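You operate a simulated robot arm through the tools that you are given. There is no shell and no other tool.

You run a simulated robot arm. Do the job below in one go: nothing can be reset, and whatever is moved stays where it is left.

## Task
Tare the bowl on the scale and pour in 200 to 250 g of syrup.
Fine: put the jug back; spill nothing. Set down upright: blue jug.

The check looks at the end state, three seconds after you hand in, the way a careful person would. Anything else that was tipped, shoved, dropped, spilled or broken makes it a failure.

## Robot
A 7-joint arm with a two-finger parallel gripper, fixed in place. Base frame: the origin is on the floor under the middle of its stand, x ahead of it, y to its left, z up; the work surface is at about z = 900. Lengths are in mm, angles in degrees, forces in N, time in s.
It reaches about 1247 mm from its shoulder. Its first joint turns from -132.0 to 132.0 degrees. Payload 3.91 kg.
The tool frame sits at the grasp point between the pads (the TCP): z along the fingers, y along the line on which they close. The tips reach 30 mm beyond it. The gripper opens to 110 mm. The fingers are 20 mm wide and 10 mm thick; the gripper's body (48 by 112 mm) begins 55 mm behind the TCP.
Orientation is told as [roll, pitch, yaw] about the base's x, y, z axes, in that order, counted from this pose: with the fingers straight down and closing along the base's y, the tool's x points along the base's -x, its y along +y and its z along -z.

## Interface
- The arm moves only by the tool move_arm. Its argument "deltas" is text: rows parted by semicolons, each of 7 numbers parted by spaces: the shift along the tool's x, y, z in mm, then the turn, a rotation vector about the tool's x, y, z in degrees, then the finger opening in mm, from 0 to 110. In form: dx dy dz wx wy wz hand; .... A call has 1 to 20 rows; each row is the pose to reach, as a shift and turn from the pose commanded when the call began, along the tool's axes at that moment. Rows are played at 5 a second. More than 50 mm and 8.6 degrees between two rows, or a gripper value outside its range, and nothing of the call is played. Where a pose cannot be reached the arm comes as near as it can. A force on the tool above 40 N (or 10 N above the force at the start of the call, whichever is more), or a blocked arm, ends the call early, and 0.2 s more pass. Each finger travels about 108 mm/s and halts on what it meets, pressing with about 35 N; the grip force reading is that of the motor and also rises with nothing between the fingers. The clock runs only during rows and for 0.2 s after the last one: add rows that repeat a pose to give the fingers time. It gives the time, the measured TCP pose, the force on the tool (base axes), the opening and the grip force at its end, in the units of the frame above (readings bear some noise), with the torque about the TCP (base axes, N m) and any sound that the robot's microphone picked up.
- Cameras (640 x 400 px; columns grow to the right, rows downward): "scene" is fixed at [400.2, 499.5, 1669.5]; the picture's right is [0.75, 0.66, 0.00], its down [0.62, -0.70, -0.35] and it looks along [-0.23, 0.26, -0.94] (base axes); focal length 214 px, centre (320, 200). "wrist" rides on the gripper at [72, 17, -103] in the tool frame; the picture's right is [-0.23, 0.97, 0.00], its down [-0.76, -0.18, -0.62] and it looks along [-0.61, -0.14, 0.78] (tool axes); focal length 222 px, centre (320, 200). There is no depth. A picture from a camera that has moved, and an enlarged one, comes with that camera's place and axes in the base frame and with its lens.
- capture(camera): a new picture of that camera. No time passes.
- close_up(camera, box): a new picture of the part [left, top, right, bottom] of that camera's present view, enlarged. No time passes.
- sign_off(): hands the job in; it is judged then, once.

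Nothing tells you positions but the pictures and the camera data. Unless the task says otherwise, let go and move clear before handing in.

The tools are called as a command line: name --argument value ..., lists and objects as JSON in quotes. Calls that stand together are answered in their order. move_arm: Moves the arm, as the interface text tells. Its arguments: {"type":"object","properties":{"deltas":{"type":"string"}},"required":["deltas"]} The other tools are called the same way: capture (camera) takes a picture; close_up (camera, box) takes an enlarged picture of a part of a camera's view; sign_off () hands the job in.

At the start:

```text
time: 0.0
position: [173.0, 685.6, 1330.3]
tcp_rot: [0.0, 0.0, 0.1]
ft_force: [0.0, -0.3, -0.5]
moment: [0.01, 0.05, 0.01]
gripper_width: 110.2
grasp_force: 0.0
```

scene: 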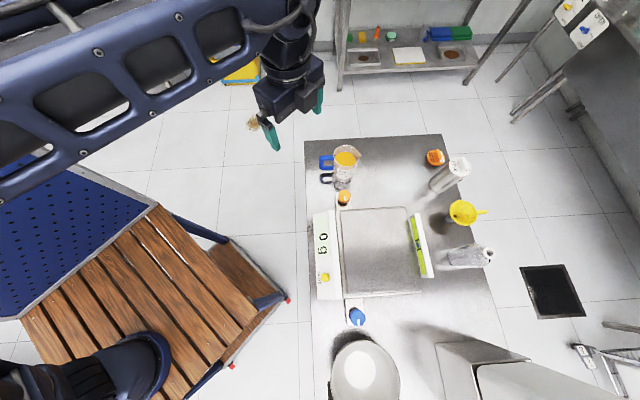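
wrist: 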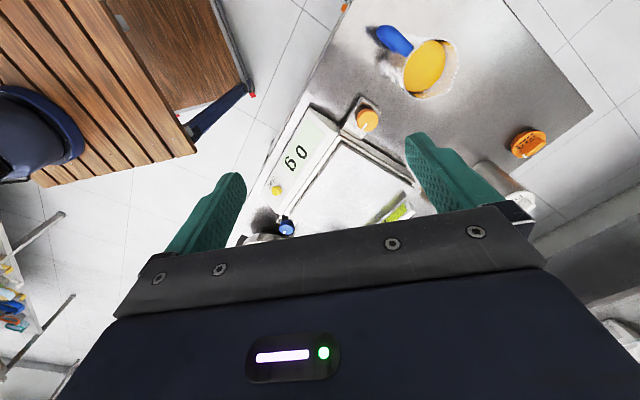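

I see a steel table with a scale reading "0 g", a jug of yellow syrup with a blue handle, a bowl near the bottom of the view, and various other items. I'll take enlarged views before moving anything.

close_up --camera "scene" --box '[290, 130, 450, 230]'

close_up --camera "scene" --box '[290, 200, 450, 300]'

close_up --camera "scene" --box '[290, 280, 482, 400]'

close_up --camera "wrist" --box '[220, 0, 620, 250]'

close_up --camera "scene" --box '[400, 130, 560, 280]'

```text
4.00 times, centred on (370, 180) of scene
camera zoom: at [400.2, 499.5, 1669.5], right [0.75, 0.66, 0.0], down [0.62, -0.7, -0.35], along [-0.23, 0.26, -0.94], focal length 858 px, centre (120, 280)
```

zoom: 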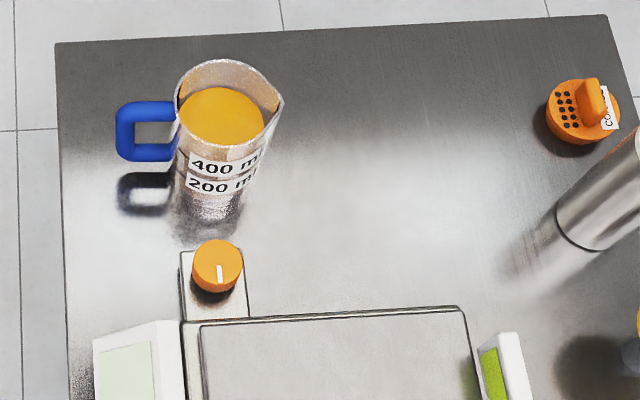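

```text
4.00 times, centred on (370, 250) of scene
camera zoom: at [400.2, 499.5, 1669.5], right [0.75, 0.66, 0.0], down [0.62, -0.7, -0.35], along [-0.23, 0.26, -0.94], focal length 858 px, centre (120, 0)
```

zoom: 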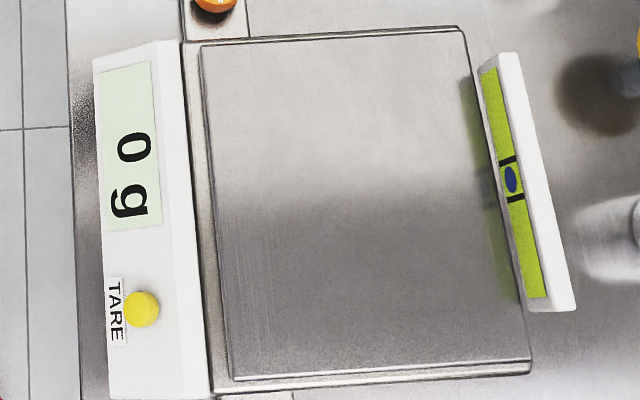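

```text
3.33 times, centred on (386, 340) of scene
camera zoom: at [400.2, 499.5, 1669.5], right [0.75, 0.66, 0.0], down [0.62, -0.7, -0.35], along [-0.23, 0.26, -0.94], focal length 715 px, centre (100, -267)
```

zoom: 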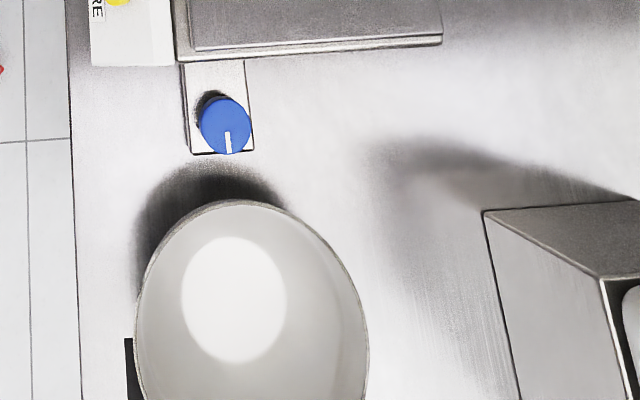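

```text
1.60 times, centred on (420, 125) of wrist
camera zoom: at [99.3, 702.2, 1434.2], right [0.23, 0.97, 0.0], down [0.76, -0.18, 0.62], along [0.61, -0.14, -0.78], focal length 355 px, centre (160, 320)
```

zoom: 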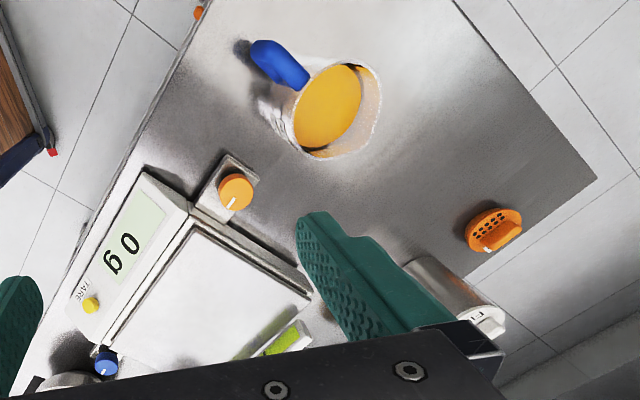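

```text
2.67 times, centred on (480, 205) of scene
camera zoom: at [400.2, 499.5, 1669.5], right [0.75, 0.66, 0.0], down [0.62, -0.7, -0.35], along [-0.23, 0.26, -0.94], focal length 572 px, centre (-107, 187)
```

zoom: 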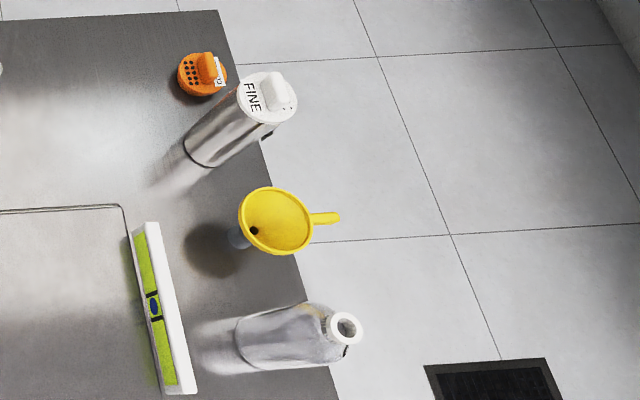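

The jug is near (198, 871), with its handle pointing towards the robot. The scale platform is near (488, 695) and the bowl is off the scale, near (649, 399). I'll move the wrist camera above the bowl for a better look.

move_arm --deltas "-36 -24 0 0 0 0 110; -72 -48 0 0 0 0 110; -107 -72 0 0 0 0 110; -143 -95 0 0 0 0 110; -178 -119 0 0 0 0 110; -214 -143 0 0 0 0 110; -249 -167 0 0 0 0 110; -285 -190 0 0 0 0 110; -320 -214 0 0 0 0 110; -356 -238 0 0 0 0 110; -391 -262 0 0 0 0 110; -427 -286 0 0 0 0 110"

capture --camera "wrist"

capture --camera "scene"

```text
time: 2.6
position: [599.3, 399.8, 1331.1]
tcp_rot: [0.1, 0.0, 0.1]
ft_force: [-0.1, 0.4, 0.1]
moment: [-0.02, -0.06, 0.01]
gripper_width: 109.8
grasp_force: 0.1
```

```text
taken
camera wrist: at [526.9, 415.0, 1435.1], right [0.23, 0.97, 0.0], down [0.76, -0.18, 0.62], along [0.61, -0.14, -0.78], focal length 222 px, centre (320, 200)
```

wrist: 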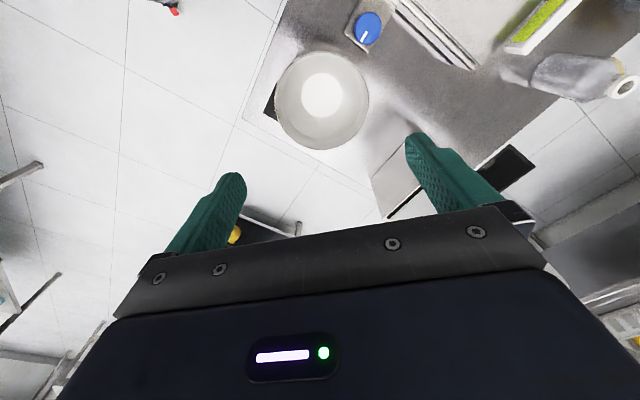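

```text
taken
```

scene: 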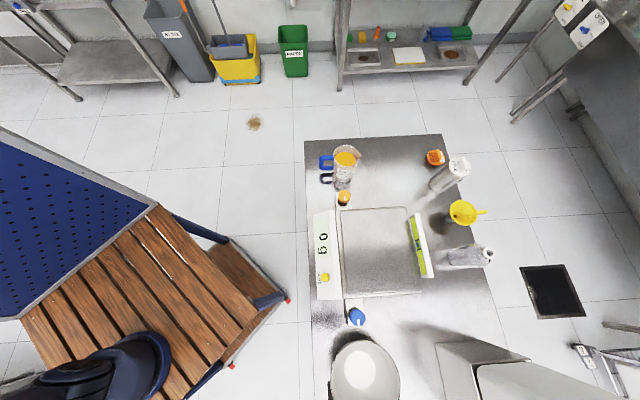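

close_up --camera "wrist" --box '[240, 20, 432, 140]'

close_up --camera "wrist" --box '[320, 0, 640, 200]'

```text
3.33 times, centred on (336, 80) of wrist
camera zoom: at [526.9, 415.0, 1435.1], right [0.23, 0.97, 0.0], down [0.76, -0.18, 0.62], along [0.61, -0.14, -0.78], focal length 740 px, centre (267, 600)
```

zoom: 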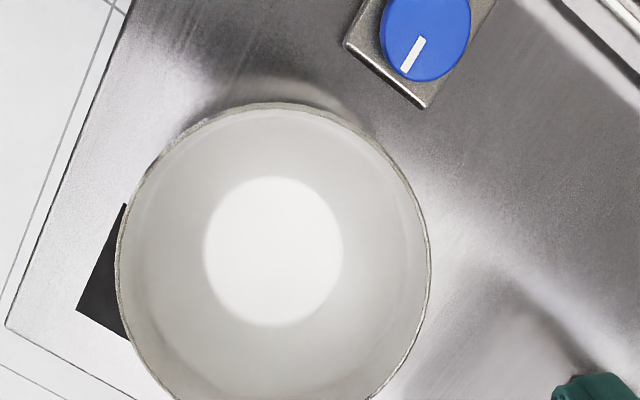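

```text
2.00 times, centred on (480, 100) of wrist
camera zoom: at [526.9, 415.0, 1435.1], right [0.23, 0.97, 0.0], down [0.76, -0.18, 0.62], along [0.61, -0.14, -0.78], focal length 444 px, centre (0, 400)
```

zoom: 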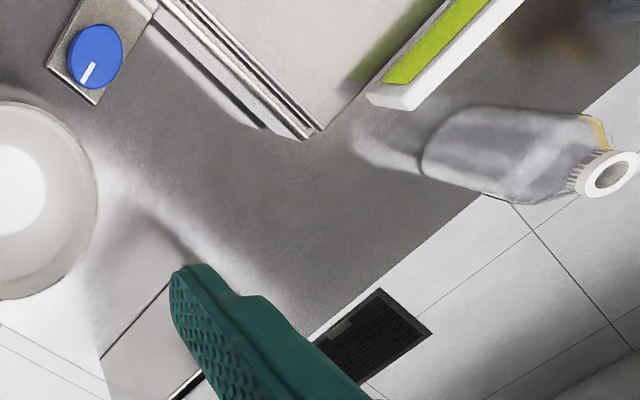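

The bowl is about 186 mm across and centred near (645, 395), partly over a black mark on the table. I'll lower the camera to get the rim height and exact position by parallax.

move_arm --deltas "-10 5 38 0 0 0 110; -20 10 75 0 0 0 110; -30 15 113 0 0 0 110; -41 20 151 0 0 0 110"

capture --camera "wrist"

close_up --camera "wrist" --box '[200, 20, 424, 160]'

```text
time: 3.6
position: [638.4, 421.1, 1179.9]
tcp_rot: [0.1, 0.0, -0.1]
ft_force: [-0.7, -0.9, 0.7]
moment: [0.01, -0.01, -0.05]
gripper_width: 109.8
grasp_force: 0.0
```

```text
taken
camera wrist: at [565.9, 436.3, 1282.5], right [0.23, 0.97, 0.0], down [0.76, -0.18, 0.62], along [0.61, -0.14, -0.78], focal length 222 px, centre (320, 200)
```

wrist: 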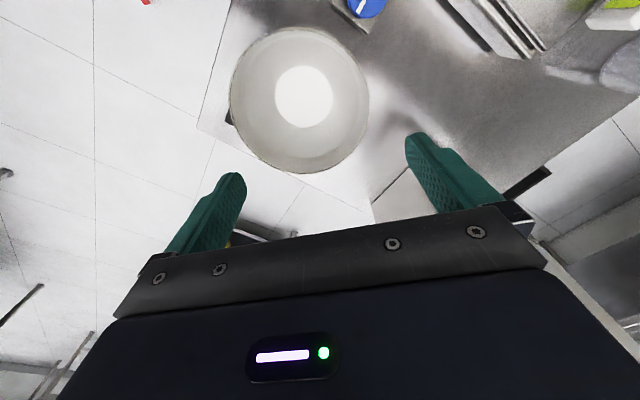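

```text
2.86 times, centred on (312, 90) of wrist
camera zoom: at [565.9, 436.3, 1282.5], right [0.23, 0.97, 0.0], down [0.76, -0.18, 0.62], along [0.61, -0.14, -0.78], focal length 635 px, centre (343, 514)
```

zoom: 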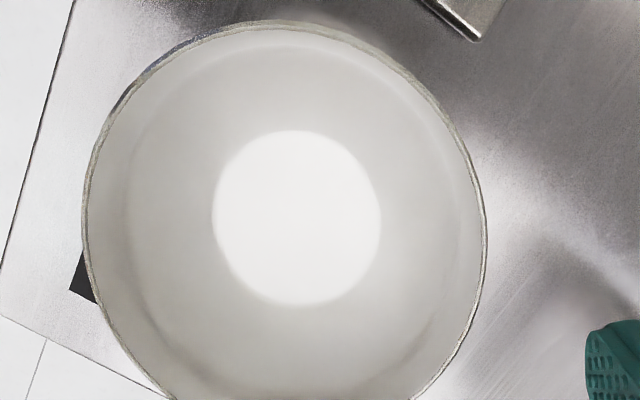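

The rim is about 94 mm in radius at z ≈ 970. The wall profile matters for a rim grasp, so I'll take a lower, flatter view from the side.

move_arm --deltas "28 -3 20 0 -6 0 110; 56 -7 40 0 -12 0 110; 84 -10 60 0 -18 0 110; 112 -14 80 0 -24 0 110; 140 -17 100 0 -30 0 110; 168 -21 120 0 -35 0 110"

capture --camera "wrist"

close_up --camera "wrist" --box '[200, 60, 440, 210]'

```text
time: 5.0
position: [471.8, 399.2, 1058.5]
tcp_rot: [0.1, -35.1, 0.0]
ft_force: [1.6, 0.1, 0.3]
moment: [0.02, 0.0, 0.02]
gripper_width: 110.0
grasp_force: 0.1
```

```text
taken
camera wrist: at [353.6, 415.0, 1101.5], right [0.18, 0.97, 0.13], down [0.27, -0.18, 0.95], along [0.95, -0.14, -0.29], focal length 222 px, centre (320, 200)
```

wrist: 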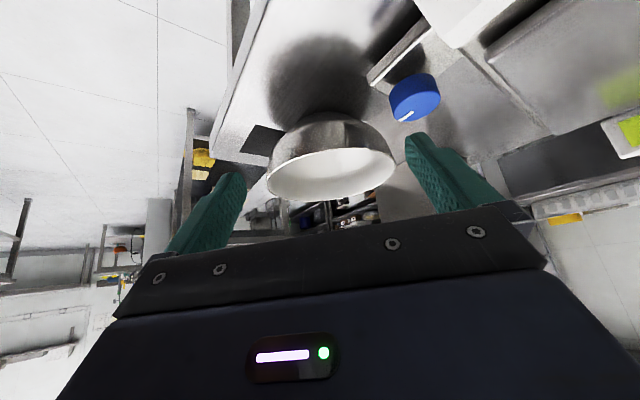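

```text
2.67 times, centred on (320, 135) of wrist
camera zoom: at [353.6, 415.0, 1101.5], right [0.18, 0.97, 0.13], down [0.27, -0.18, 0.95], along [0.95, -0.14, -0.29], focal length 592 px, centre (320, 373)
```

zoom: 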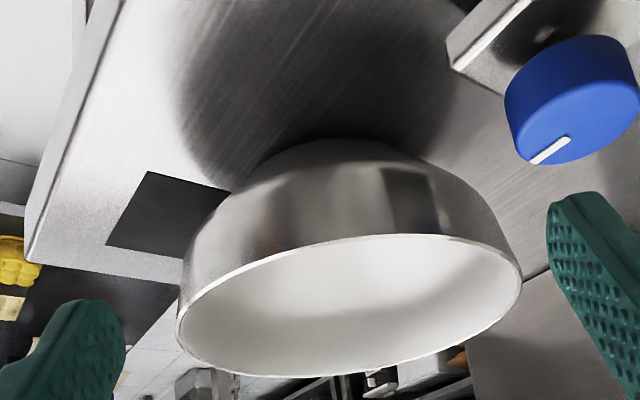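

close_up --camera "scene" --box '[380, 280, 572, 400]'

close_up --camera "wrist" --box '[360, 0, 640, 200]'

```text
3.33 times, centred on (476, 340) of scene
camera zoom: at [400.2, 499.5, 1669.5], right [0.75, 0.66, 0.0], down [0.62, -0.7, -0.35], along [-0.23, 0.26, -0.94], focal length 715 px, centre (-200, -267)
```

zoom: 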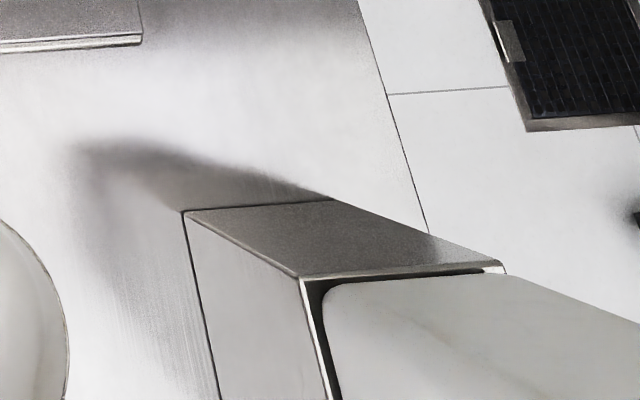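

```text
2.00 times, centred on (500, 100) of wrist
camera zoom: at [353.6, 415.0, 1101.5], right [0.18, 0.97, 0.13], down [0.27, -0.18, 0.95], along [0.95, -0.14, -0.29], focal length 444 px, centre (-40, 400)
```

zoom: 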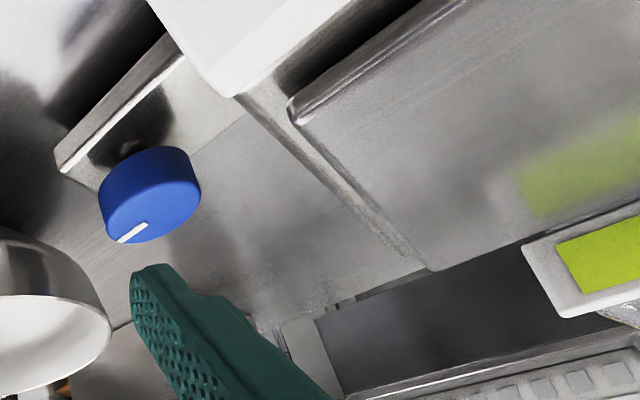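

The wall is nearly vertical close to the rim, so a rim pinch should work. I'll go above the rim's -y side, near (644, 304), straighten the tool and check the alignment.

move_arm --deltas "-39.3 -10 -21.3 0 7 0 110; -75.4 -25 -20.4 0 14 0 110; -109.8 -45 -8.5 0 21 0 100; -135.6 -65 15.7 0 28 0 80; -151.6 -83 45.1 0 35 0 60; -162.6 -96 71.2 0 35 0 60; -162.6 -96 71.2 0 35 0 60"

capture --camera "wrist"

capture --camera "scene"

```text
time: 6.6
position: [645.1, 305.3, 1095.8]
tcp_rot: [0.0, -0.1, 0.1]
ft_force: [-1.1, -0.1, 0.0]
moment: [0.01, -0.02, -0.01]
gripper_width: 59.9
grasp_force: 0.1
```

```text
taken
camera wrist: at [572.5, 322.2, 1198.4], right [0.23, 0.97, 0.0], down [0.76, -0.18, 0.62], along [0.61, -0.14, -0.78], focal length 222 px, centre (320, 200)
```

wrist: 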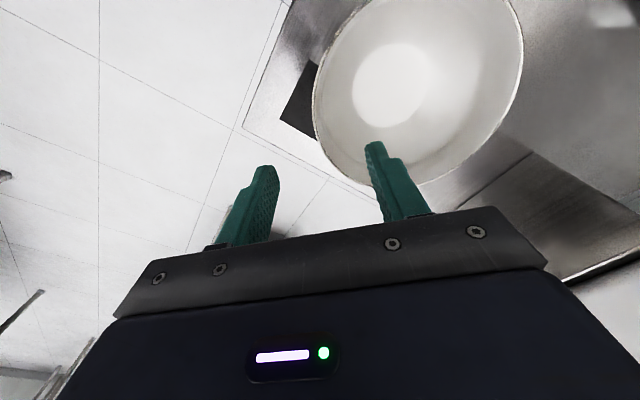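

```text
taken
```

scene: 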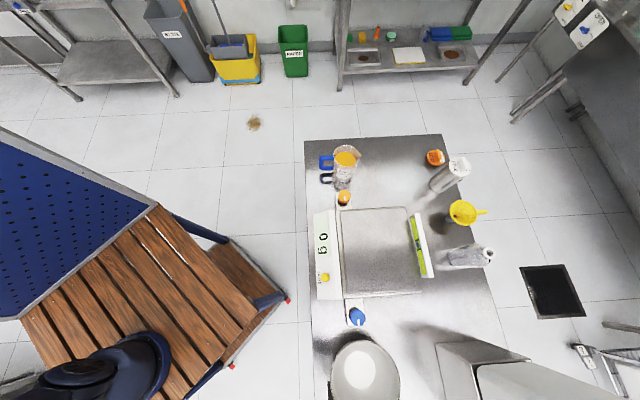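

close_up --camera "wrist" --box '[290, 0, 530, 150]'

close_up --camera "wrist" --box '[230, 80, 470, 230]'

```text
2.67 times, centred on (410, 75) of wrist
camera zoom: at [572.5, 322.2, 1198.4], right [0.23, 0.97, 0.0], down [0.76, -0.18, 0.62], along [0.61, -0.14, -0.78], focal length 592 px, centre (80, 533)
```

zoom: 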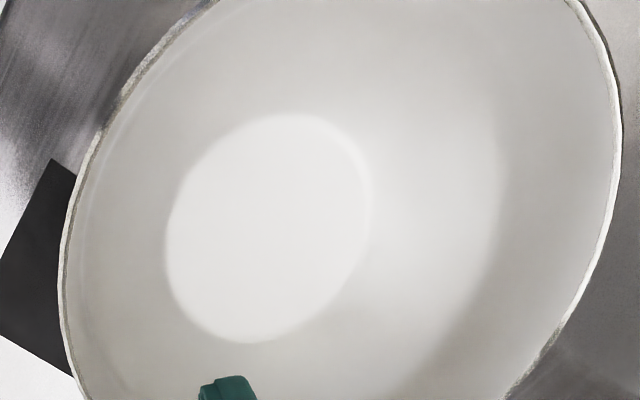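

```text
2.67 times, centred on (350, 155) of wrist
camera zoom: at [572.5, 322.2, 1198.4], right [0.23, 0.97, 0.0], down [0.76, -0.18, 0.62], along [0.61, -0.14, -0.78], focal length 592 px, centre (240, 320)
```

zoom: 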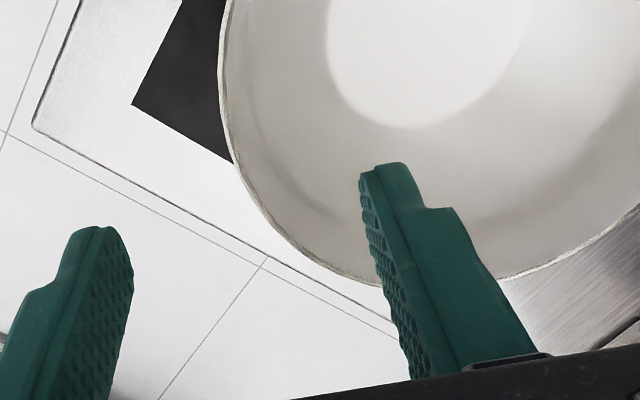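

Fitting two views puts the bowl centre at about (655, 390), with the rim at z ≈ 984 and a radius of about 91. I'll line up over the -y rim, tilt 8° to match the wall and drop until the tips are just above the rim.

move_arm --deltas "-10 -7 0 -8 0 0 60; -10 -7 30 -8 0 0 60; -10 -7 60 -8 0 0 60; -10 -7 75 -8 0 0 60"

capture --camera "wrist"

close_up --camera "wrist" --box '[230, 80, 470, 230]'

```text
time: 7.6
position: [656.2, 297.7, 1021.0]
tcp_rot: [8.1, 0.0, 0.0]
ft_force: [-0.2, 0.1, 0.6]
moment: [0.0, -0.04, 0.01]
gripper_width: 59.8
grasp_force: 0.1
```

```text
taken
camera wrist: at [583.9, 298.7, 1124.6], right [0.23, 0.96, 0.14], down [0.76, -0.26, 0.59], along [0.61, -0.03, -0.79], focal length 222 px, centre (320, 200)
```

wrist: 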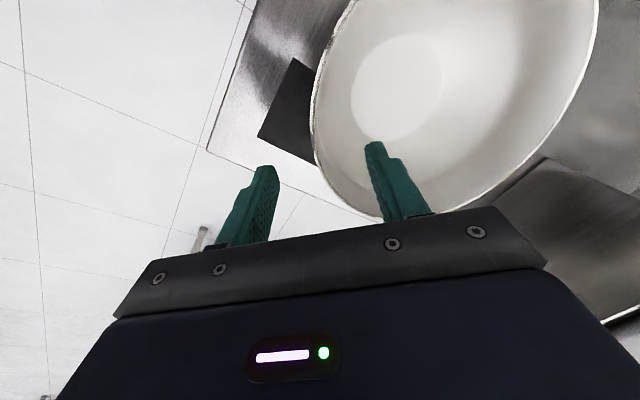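

```text
2.67 times, centred on (350, 155) of wrist
camera zoom: at [583.9, 298.7, 1124.6], right [0.23, 0.96, 0.14], down [0.76, -0.26, 0.59], along [0.61, -0.03, -0.79], focal length 592 px, centre (240, 320)
```

zoom: 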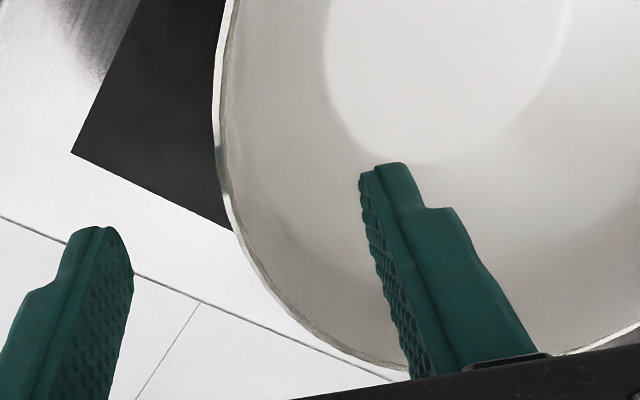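

The rim sits right between the fingers, where I predicted it. I'll drop 42 mm and close on it.

move_arm --deltas "0 -2.9 20.8 0 0 0 60; 0 -5.8 41.6 0 0 0 60"

capture --camera "wrist"

```text
time: 8.2
position: [657.4, 298.1, 977.9]
tcp_rot: [8.0, -0.1, 0.2]
ft_force: [0.0, -0.6, -0.1]
moment: [0.0, -0.02, -0.01]
gripper_width: 59.8
grasp_force: 0.0
```

```text
taken
camera wrist: at [584.3, 298.9, 1082.2], right [0.23, 0.96, 0.14], down [0.76, -0.26, 0.59], along [0.61, -0.03, -0.79], focal length 222 px, centre (320, 200)
```

wrist: 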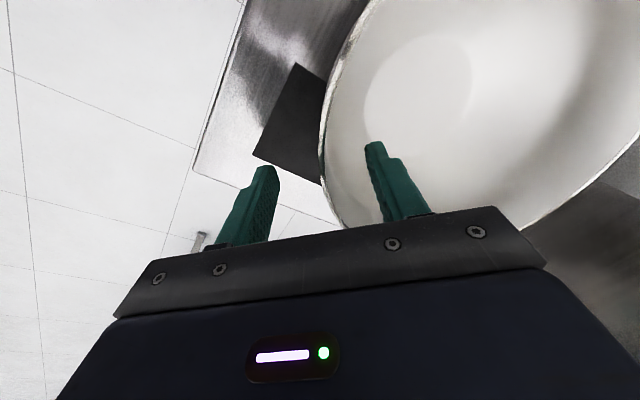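

move_arm --deltas "0 0 0 0 0 0 30; 0 0 0 0 0 0 10; 0 0 0 0 0 0 0; 0 0 0 0 0 0 0"

capture --camera "wrist"

```text
time: 9.2
position: [656.1, 297.4, 979.0]
tcp_rot: [8.1, 0.0, 0.1]
ft_force: [-1.6, 0.9, 10.0]
moment: [1.51, 0.21, 0.36]
gripper_width: 8.3
grasp_force: 35.0
```

```text
taken
camera wrist: at [584.4, 299.0, 1082.7], right [0.23, 0.96, 0.14], down [0.76, -0.26, 0.59], along [0.61, -0.03, -0.79], focal length 222 px, centre (320, 200)
```

wrist: 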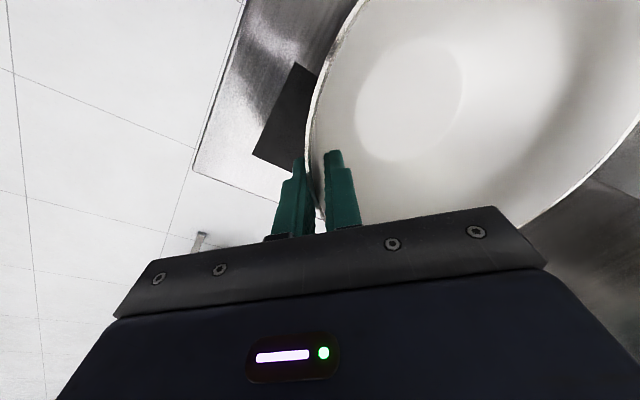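

The bowl is gripped at 8.3 mm, but the wall leans more than the pads: a 1.5 N·m moment is pressing its far side down. I'll reopen, tilt to about 16.5° to lie flush, and regrasp.

move_arm --deltas "0 0 0 0 0 0 30; 0 0 0 0 0 0 60; 0 0.7 -5 -4 0 0 60; 0 0.7 -5 -8.5 0 0 60; 0 0.7 -5 -8.5 0 0 60"

move_arm --deltas "0 0 0 0 0 0 30; 0 0 0 0 0 0 10; 0 0 0 0 0 0 0; 0 0 0 0 0 0 0"

capture --camera "wrist"

```text
time: 10.4
position: [657.3, 297.8, 982.7]
tcp_rot: [16.7, 0.0, 0.0]
ft_force: [0.6, 0.3, 0.4]
moment: [0.0, 0.01, 0.01]
gripper_width: 60.1
grasp_force: 0.1
```

```text
time: 11.4
position: [657.3, 298.0, 983.5]
tcp_rot: [16.6, 0.1, 0.0]
ft_force: [-1.2, 0.7, -2.1]
moment: [-0.19, -0.03, -0.02]
gripper_width: 6.3
grasp_force: 34.9
```

```text
taken
camera wrist: at [584.2, 283.1, 1086.6], right [0.23, 0.93, 0.28], down [0.76, -0.35, 0.55], along [0.61, 0.09, -0.79], focal length 222 px, centre (320, 200)
```

wrist: 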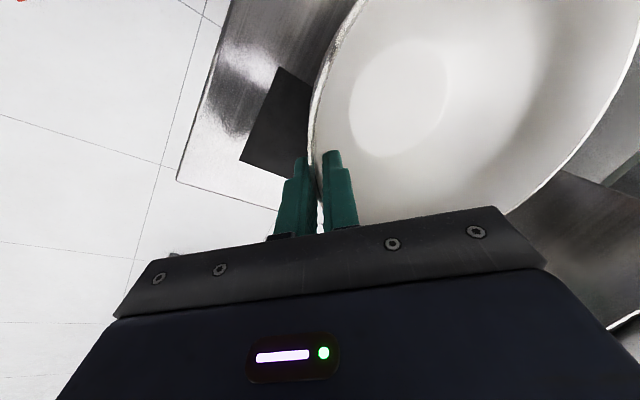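

The grip now has little residual moment. I'll lift slowly.

move_arm --deltas "0 1.4 -4.8 0 0 0 0; 0 2.8 -9.6 0 0 0 0; 0 5.7 -19.2 0 0 0 0; 0 8.5 -28.8 0 0 0 0; 0 11.4 -38.4 0 0 0 0; 0 11.4 -38.4 0 0 0 0"

capture --camera "wrist"

close_up --camera "scene" --box '[290, 280, 482, 400]'

```text
time: 12.8
position: [657.0, 297.5, 1023.3]
tcp_rot: [16.6, 0.0, -0.1]
ft_force: [0.1, -0.4, -2.8]
moment: [-0.27, 0.01, 0.0]
gripper_width: 5.8
grasp_force: 34.9
```

```text
taken
camera wrist: at [584.1, 282.1, 1127.0], right [0.23, 0.93, 0.28], down [0.76, -0.35, 0.55], along [0.61, 0.09, -0.79], focal length 222 px, centre (320, 200)
```

wrist: 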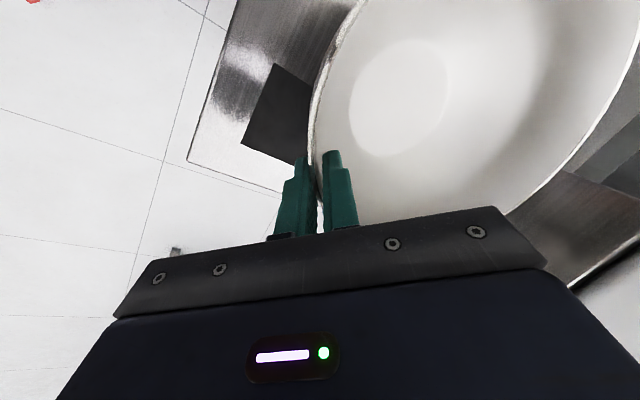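

```text
3.33 times, centred on (386, 340) of scene
camera zoom: at [400.2, 499.5, 1669.5], right [0.75, 0.66, 0.0], down [0.62, -0.7, -0.35], along [-0.23, 0.26, -0.94], focal length 715 px, centre (100, -267)
```

zoom: 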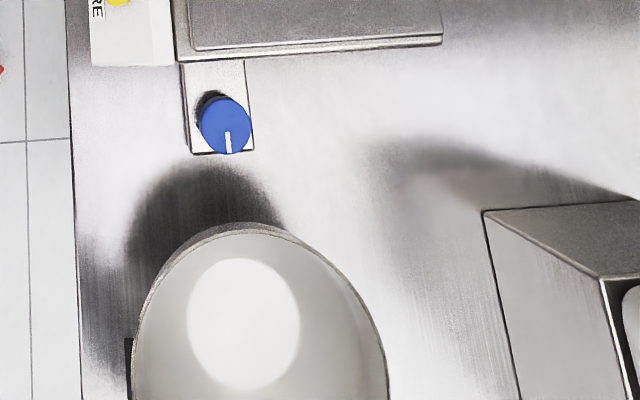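

The bowl is up, level, and weighs about 285 g; its bottom is roughly 83.5 mm below the TCP. I'll raise it and carry it over the platform centre, near (481, 690).

move_arm --deltas "0 11.4 -38.4 0 0 0 0; 0 22.7 -76.7 0 0 0 0; 0 34.1 -115.1 0 0 0 0; 0 45.4 -153.4 0 0 0 0; 17.6 74.3 -144.9 0 0 0 0; 35.2 103.1 -136.3 0 0 0 0; 52.8 132 -127.8 0 0 0 0; 70.4 160.9 -119.2 0 0 0 0; 88 189.8 -110.7 0 0 0 0; 105.6 218.6 -102.1 0 0 0 0; 123.2 247.5 -93.6 0 0 0 0; 140.8 276.4 -85 0 0 0 0; 158.4 305.2 -76.5 0 0 0 0; 175 334.1 -67.9 0 0 0 0; 175 334.1 -67.9 0 0 0 0"

capture --camera "wrist"

capture --camera "scene"

```text
time: 16.0
position: [481.3, 599.2, 1184.4]
tcp_rot: [16.5, 0.0, -0.1]
ft_force: [-1.0, -0.7, -2.8]
moment: [-0.17, -0.02, 0.01]
gripper_width: 5.9
grasp_force: 34.7
```

```text
taken
camera wrist: at [409.3, 585.1, 1287.9], right [0.23, 0.93, 0.28], down [0.76, -0.35, 0.55], along [0.61, 0.09, -0.79], focal length 222 px, centre (320, 200)
```

wrist: 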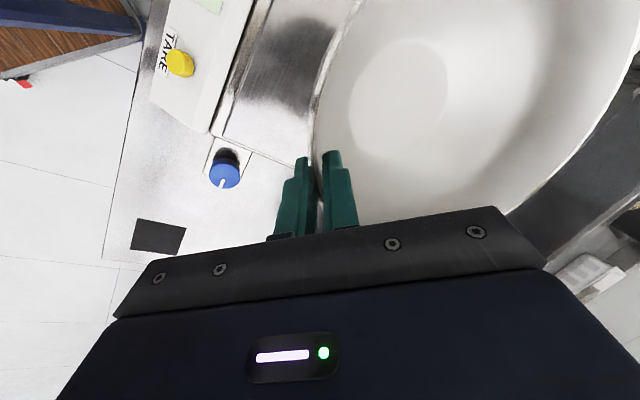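

```text
taken
```

scene: 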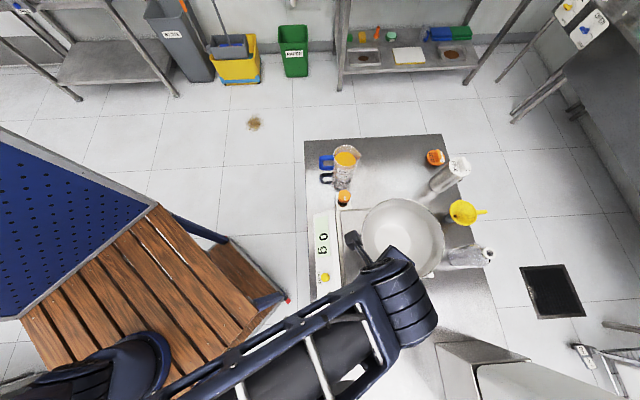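

close_up --camera "wrist" --box '[100, 0, 340, 150]'

close_up --camera "scene" --box '[300, 180, 476, 290]'

```text
2.67 times, centred on (220, 75) of wrist
camera zoom: at [409.3, 585.1, 1287.9], right [0.23, 0.93, 0.28], down [0.76, -0.35, 0.55], along [0.61, 0.09, -0.79], focal length 592 px, centre (587, 533)
```

zoom: 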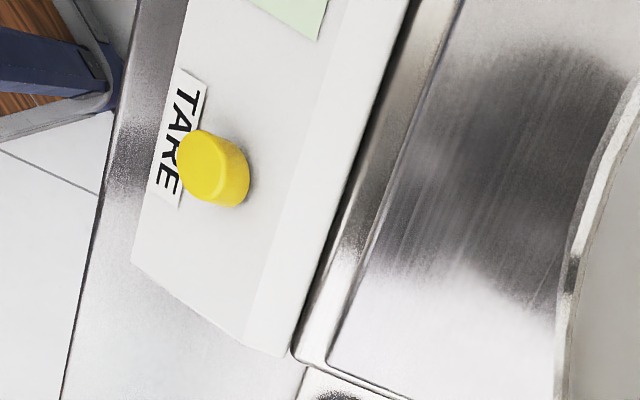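

```text
3.64 times, centred on (388, 235) of scene
camera zoom: at [400.2, 499.5, 1669.5], right [0.75, 0.66, 0.0], down [0.62, -0.7, -0.35], along [-0.23, 0.26, -0.94], focal length 780 px, centre (73, 73)
```

zoom: 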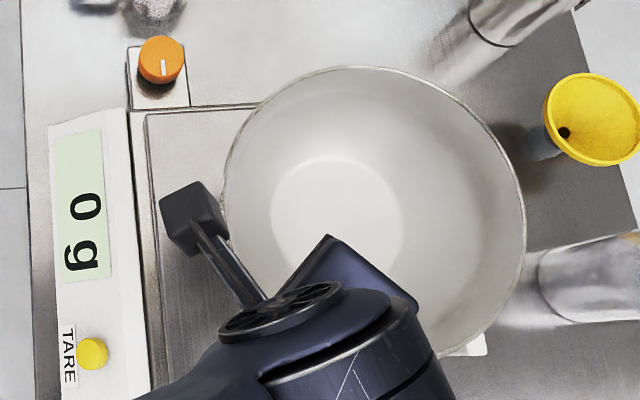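

The tare button sits near (407, 515, 976) and the platform's top is at about z = 965. I'll lower the bowl to just above the platform.

move_arm --deltas "0 -8.2 27.6 0 0 0 0; 0 -16.3 55.1 0 0 0 0; 0 -24.5 82.7 0 0 0 0; 0 -32.7 110.3 0 0 0 0; 0 -32.7 110.3 0 0 0 0"

capture --camera "scene"

capture --camera "wrist"

```text
time: 17.2
position: [482.4, 598.9, 1067.2]
tcp_rot: [16.5, 0.0, 0.0]
ft_force: [0.0, 0.1, -2.0]
moment: [-0.22, 0.0, 0.0]
gripper_width: 6.1
grasp_force: 35.0
```

```text
taken
```

scene: 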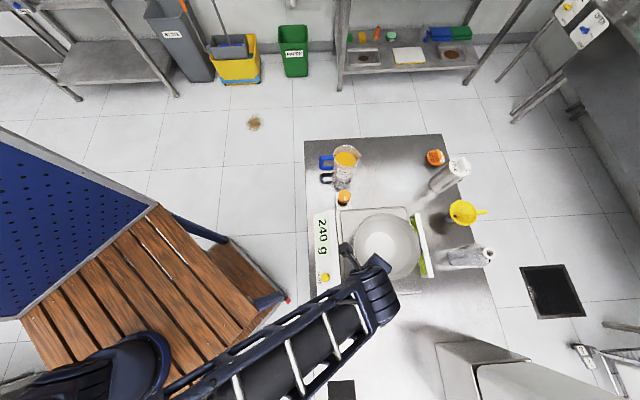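

```text
taken
camera wrist: at [409.1, 583.6, 1170.7], right [0.23, 0.93, 0.28], down [0.76, -0.35, 0.55], along [0.61, 0.09, -0.79], focal length 222 px, centre (320, 200)
```

wrist: 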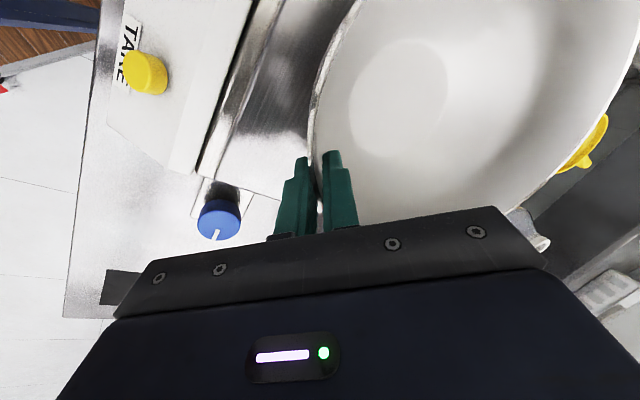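

close_up --camera "scene" --box '[300, 200, 460, 300]'

close_up --camera "wrist" --box '[400, 60, 640, 260]'

```text
4.00 times, centred on (380, 250) of scene
camera zoom: at [400.2, 499.5, 1669.5], right [0.75, 0.66, 0.0], down [0.62, -0.7, -0.35], along [-0.23, 0.26, -0.94], focal length 858 px, centre (80, 0)
```

zoom: 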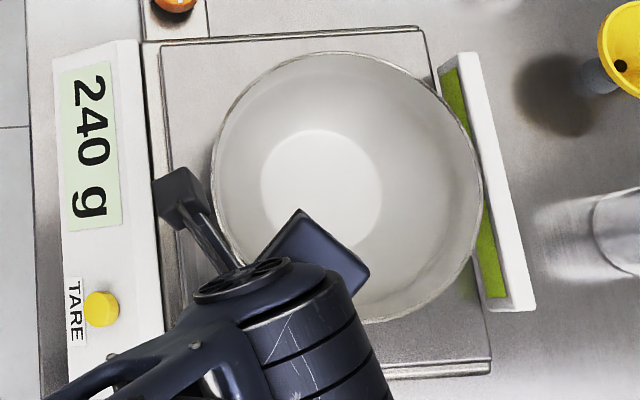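

```text
2.00 times, centred on (520, 160) of wrist
camera zoom: at [409.1, 583.6, 1170.7], right [0.23, 0.93, 0.28], down [0.76, -0.35, 0.55], along [0.61, 0.09, -0.79], focal length 444 px, centre (-80, 280)
```

zoom: 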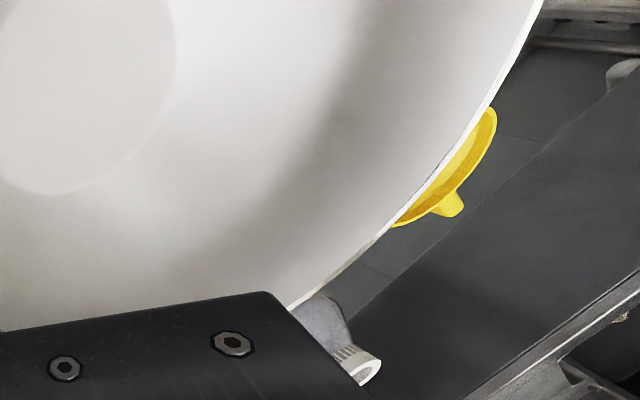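

move_arm --deltas "0 0 0 0 0 0 0; 0 0 0 0 0 0 0; 0 0 0 0 0 0 0"

close_up --camera "scene" --box '[300, 200, 460, 300]'

```text
time: 18.0
position: [481.4, 598.8, 1066.2]
tcp_rot: [16.5, 0.0, 0.0]
ft_force: [0.3, 0.1, -2.8]
moment: [-0.19, -0.01, 0.01]
gripper_width: 5.8
grasp_force: 35.3
```

```text
4.00 times, centred on (380, 250) of scene
camera zoom: at [400.2, 499.5, 1669.5], right [0.75, 0.66, 0.0], down [0.62, -0.7, -0.35], along [-0.23, 0.26, -0.94], focal length 858 px, centre (80, 0)
```

zoom: 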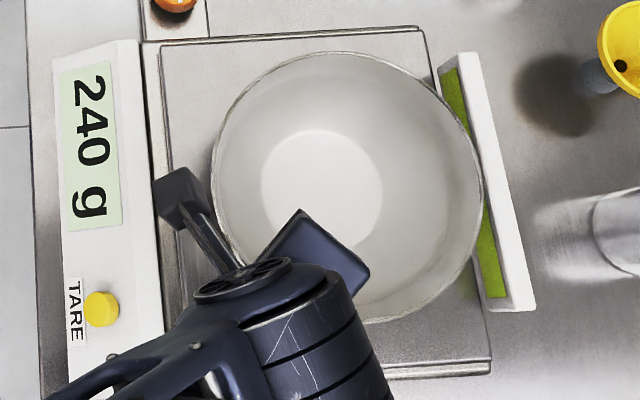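

The scale already reads 240 g, yet the arm still carries the full weight, about 2.6 N. I'll lower in small steps and watch the force.

move_arm --deltas "0 -0.9 2.9 0 0 0 0; 0 -1.7 5.8 0 0 0 0; 0 -2.3 7.7 0 0 0 0; 0 -2.3 7.7 0 0 0 0"

close_up --camera "wrist" --box '[180, 0, 420, 240]'

```text
time: 19.0
position: [481.8, 599.5, 1061.4]
tcp_rot: [16.7, -0.1, -0.1]
ft_force: [3.2, -2.4, 25.5]
moment: [0.94, -0.12, -0.16]
gripper_width: 6.4
grasp_force: 35.2
```

```text
1.67 times, centred on (300, 120) of wrist
camera zoom: at [408.9, 583.6, 1165.1], right [0.23, 0.93, 0.28], down [0.76, -0.35, 0.55], along [0.61, 0.09, -0.79], focal length 370 px, centre (353, 333)
```

zoom: 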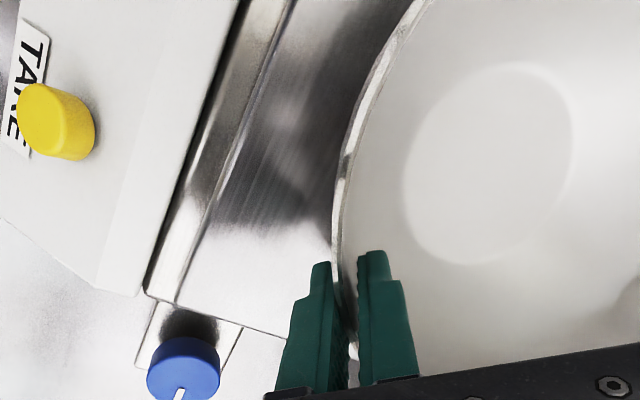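

Contact made, at about 25 N. I'll back off a few millimetres before letting go.

move_arm --deltas "0 0.6 -1.9 0 0 0 0; 0 1.1 -3.8 0 0 0 0; 0 1.4 -4.8 0 0 0 0; 0 1.4 -4.8 0 0 0 0"

close_up --camera "scene" --box '[300, 200, 460, 300]'

```text
time: 20.0
position: [480.4, 598.6, 1064.0]
tcp_rot: [16.5, 0.0, 0.0]
ft_force: [-0.2, 0.1, -2.8]
moment: [-0.18, -0.01, 0.01]
gripper_width: 6.3
grasp_force: 34.5
```

```text
4.00 times, centred on (380, 250) of scene
camera zoom: at [400.2, 499.5, 1669.5], right [0.75, 0.66, 0.0], down [0.62, -0.7, -0.35], along [-0.23, 0.26, -0.94], focal length 858 px, centre (80, 0)
```

zoom: 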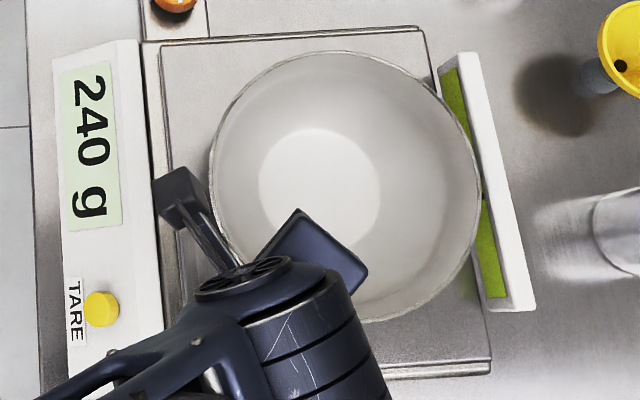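

move_arm --deltas "0 -0.3 1 0 0 0 0; 0 -0.5 1.7 0 0 0 0; 0 -0.5 1.7 0 0 0 0"

```text
time: 20.8
position: [481.9, 597.9, 1062.6]
tcp_rot: [16.6, -0.1, 0.2]
ft_force: [-0.4, 0.9, -2.7]
moment: [-0.24, -0.03, -0.01]
gripper_width: 6.0
grasp_force: 34.7
```

move_arm --deltas "0 -0.2 0.8 0 0 0 0; 0 -0.3 1 0 0 0 0; 0 -0.3 1 0 0 0 0"

```text
time: 21.6
position: [481.4, 598.3, 1063.3]
tcp_rot: [16.5, 0.1, 0.0]
ft_force: [0.3, 1.1, -0.4]
moment: [-0.05, -0.04, -0.01]
gripper_width: 5.8
grasp_force: 34.9
```

The weight now rests on the scale and the tool reads about 0 N. I'll open the fingers gently.

move_arm --deltas "0 0 0 0 0 0 15; 0 0 0 0 0 0 30; 0 0 0 0 0 0 50; 0 0 0 0 0 0 50"

capture --camera "wrist"

close_up --camera "scene" --box '[300, 200, 460, 300]'

```text
time: 22.6
position: [481.9, 598.7, 1063.0]
tcp_rot: [16.4, 0.0, 0.0]
ft_force: [-0.6, 0.5, -0.8]
moment: [0.01, -0.01, -0.01]
gripper_width: 50.2
grasp_force: 0.0
```

```text
taken
camera wrist: at [409.0, 583.8, 1165.9], right [0.23, 0.93, 0.28], down [0.76, -0.35, 0.55], along [0.61, 0.09, -0.79], focal length 222 px, centre (320, 200)
```

wrist: 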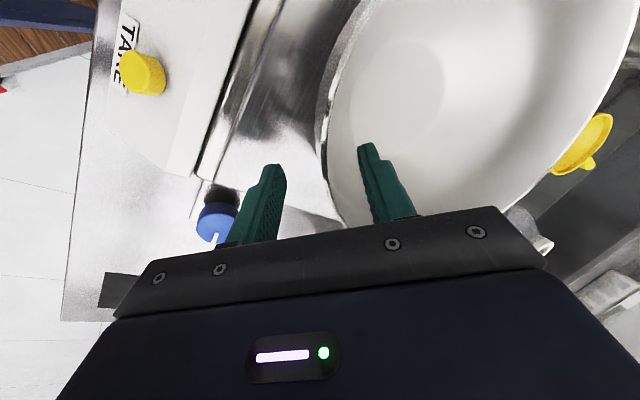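

```text
4.00 times, centred on (380, 250) of scene
camera zoom: at [400.2, 499.5, 1669.5], right [0.75, 0.66, 0.0], down [0.62, -0.7, -0.35], along [-0.23, 0.26, -0.94], focal length 858 px, centre (80, 0)
```

zoom: 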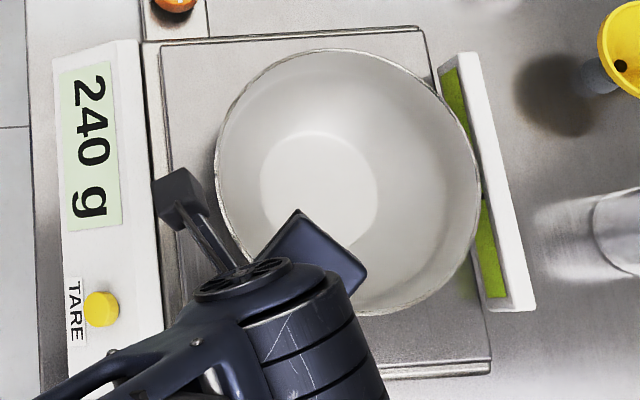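

The bowl stands on the scale, which reads 240 g. I'll retreat upward, close and straighten the fingers, and hover over the TARE button.

move_arm --deltas "0 9.9 -33.6 0 0 0 50; 0 19.9 -67.1 0 0 0 50; 0 28.4 -95.9 0 0 0 50; 19 6.8 -97.1 4.1 0 0 30; 38 -14.7 -98.2 8.2 0 0 10; 57 -39.1 -89.8 12.4 0 0 0; 76 -65.8 -71.6 16.5 0 0 0; 76 -65.8 -71.6 16.5 0 0 0"

capture --camera "wrist"

close_up --camera "scene" --box '[300, 190, 476, 300]'

```text
time: 24.4
position: [403.3, 516.1, 1111.4]
tcp_rot: [0.0, -0.1, 0.0]
ft_force: [1.6, 0.1, 0.0]
moment: [-0.01, 0.0, 0.06]
gripper_width: 0.1
grasp_force: 34.6
```

```text
taken
camera wrist: at [330.8, 531.6, 1215.1], right [0.23, 0.97, 0.0], down [0.76, -0.18, 0.62], along [0.61, -0.14, -0.78], focal length 222 px, centre (320, 200)
```

wrist: 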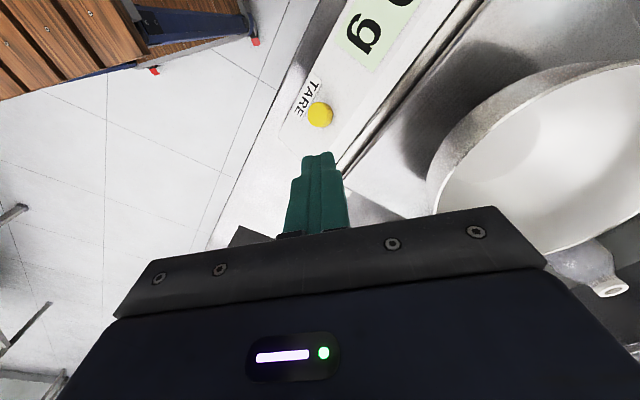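

```text
3.64 times, centred on (388, 245) of scene
camera zoom: at [400.2, 499.5, 1669.5], right [0.75, 0.66, 0.0], down [0.62, -0.7, -0.35], along [-0.23, 0.26, -0.94], focal length 780 px, centre (73, 36)
```

zoom: 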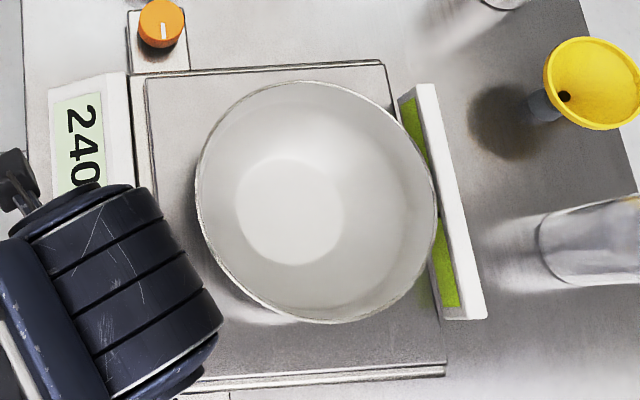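

The bowl is upright and stable. I'll lower the closed fingertips until they are just above the button at (405.5, 515).

move_arm --deltas "0 0 32 0 0 0 0; 0 0 64 0 0 0 0; 0 0 96 0 0 0 0; 0 0 96 0 0 0 0"

capture --camera "wrist"

```text
time: 25.4
position: [404.2, 515.0, 1015.7]
tcp_rot: [0.0, 0.0, 0.0]
ft_force: [-0.2, -0.4, 0.5]
moment: [0.01, 0.0, 0.01]
gripper_width: 0.1
grasp_force: 34.4
```

```text
taken
camera wrist: at [332.5, 529.9, 1119.7], right [0.23, 0.97, 0.0], down [0.76, -0.18, 0.62], along [0.61, -0.14, -0.78], focal length 222 px, centre (320, 200)
```

wrist: 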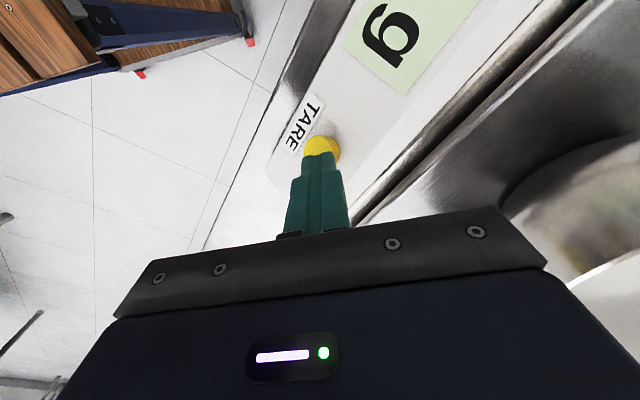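

move_arm --deltas "0 0 3 0 0 0 0; 0 0 6 0 0 0 0; 0 0 8 0 0 0 0"

capture --camera "scene"

```text
time: 26.2
position: [404.9, 515.4, 1007.9]
tcp_rot: [0.1, 0.0, 0.2]
ft_force: [0.0, 0.2, 0.7]
moment: [0.03, 0.01, 0.01]
gripper_width: 0.0
grasp_force: 35.0
```

```text
taken
```

scene: 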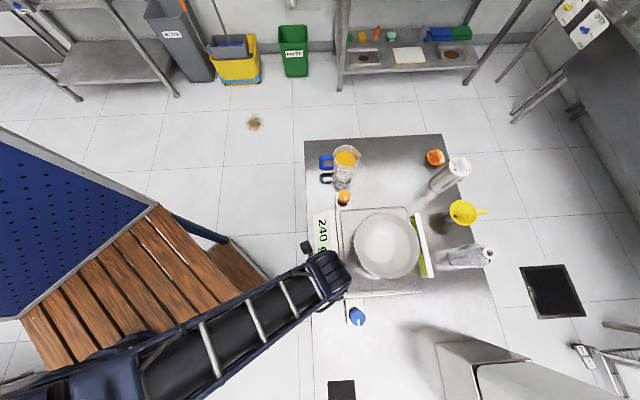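

No contact yet, so I'll continue down in small steps.

move_arm --deltas "0 0 2 0 0 0 0; 0 0 4 0 0 0 0; 0 0 5 0 0 0 0"

close_up --camera "scene" --box '[290, 190, 450, 290]'

```text
time: 27.0
position: [405.0, 515.0, 1005.1]
tcp_rot: [0.1, 0.0, 0.0]
ft_force: [8.2, 14.6, 16.3]
moment: [0.53, -0.35, 0.05]
gripper_width: 0.3
grasp_force: 34.7
heard: click
```

```text
4.00 times, centred on (370, 240) of scene
camera zoom: at [400.2, 499.5, 1669.5], right [0.75, 0.66, 0.0], down [0.62, -0.7, -0.35], along [-0.23, 0.26, -0.94], focal length 858 px, centre (120, 40)
```

zoom: 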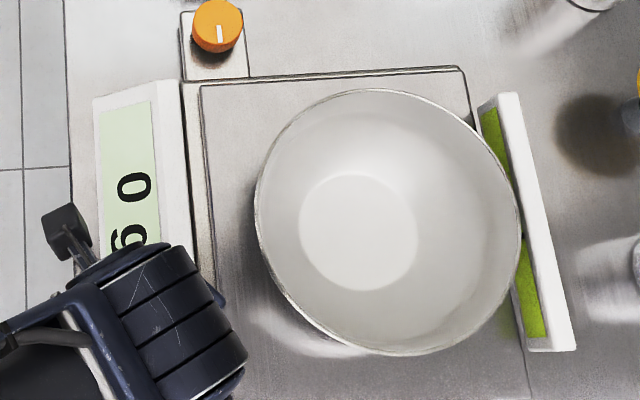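

I heard a click and the display now reads 0. I'll lift off and check.

move_arm --deltas "0 0 -10 0 0 0 0; 0 0 -45 0 0 0 0; 0 0 -90 0 0 0 0; 0 0 -135 0 0 0 0; 0 0 -180 0 0 0 0"

close_up --camera "scene" --box '[290, 190, 450, 290]'

capture --camera "wrist"

```text
time: 28.2
position: [406.1, 512.7, 1183.9]
tcp_rot: [0.0, 0.0, 0.0]
ft_force: [-0.2, -0.1, -0.4]
moment: [-0.02, 0.02, 0.02]
gripper_width: 0.0
grasp_force: 34.9
```

```text
4.00 times, centred on (370, 240) of scene
camera zoom: at [400.2, 499.5, 1669.5], right [0.75, 0.66, 0.0], down [0.62, -0.7, -0.35], along [-0.23, 0.26, -0.94], focal length 858 px, centre (120, 40)
```

zoom: 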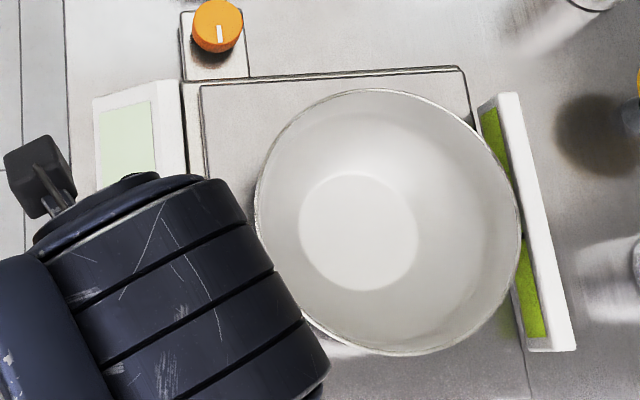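

```text
taken
camera wrist: at [332.7, 529.2, 1286.8], right [0.23, 0.97, 0.0], down [0.76, -0.18, 0.62], along [0.61, -0.14, -0.78], focal length 222 px, centre (320, 200)
```

wrist: 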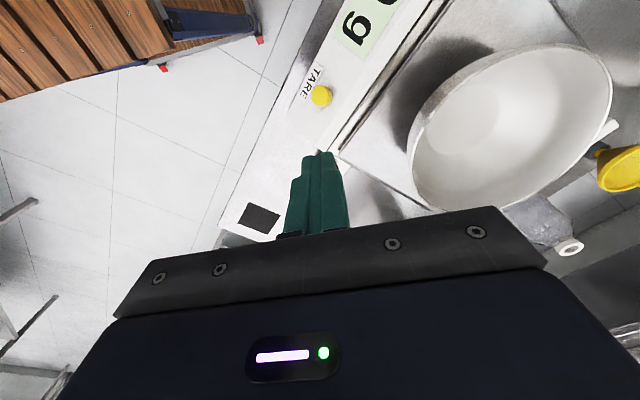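

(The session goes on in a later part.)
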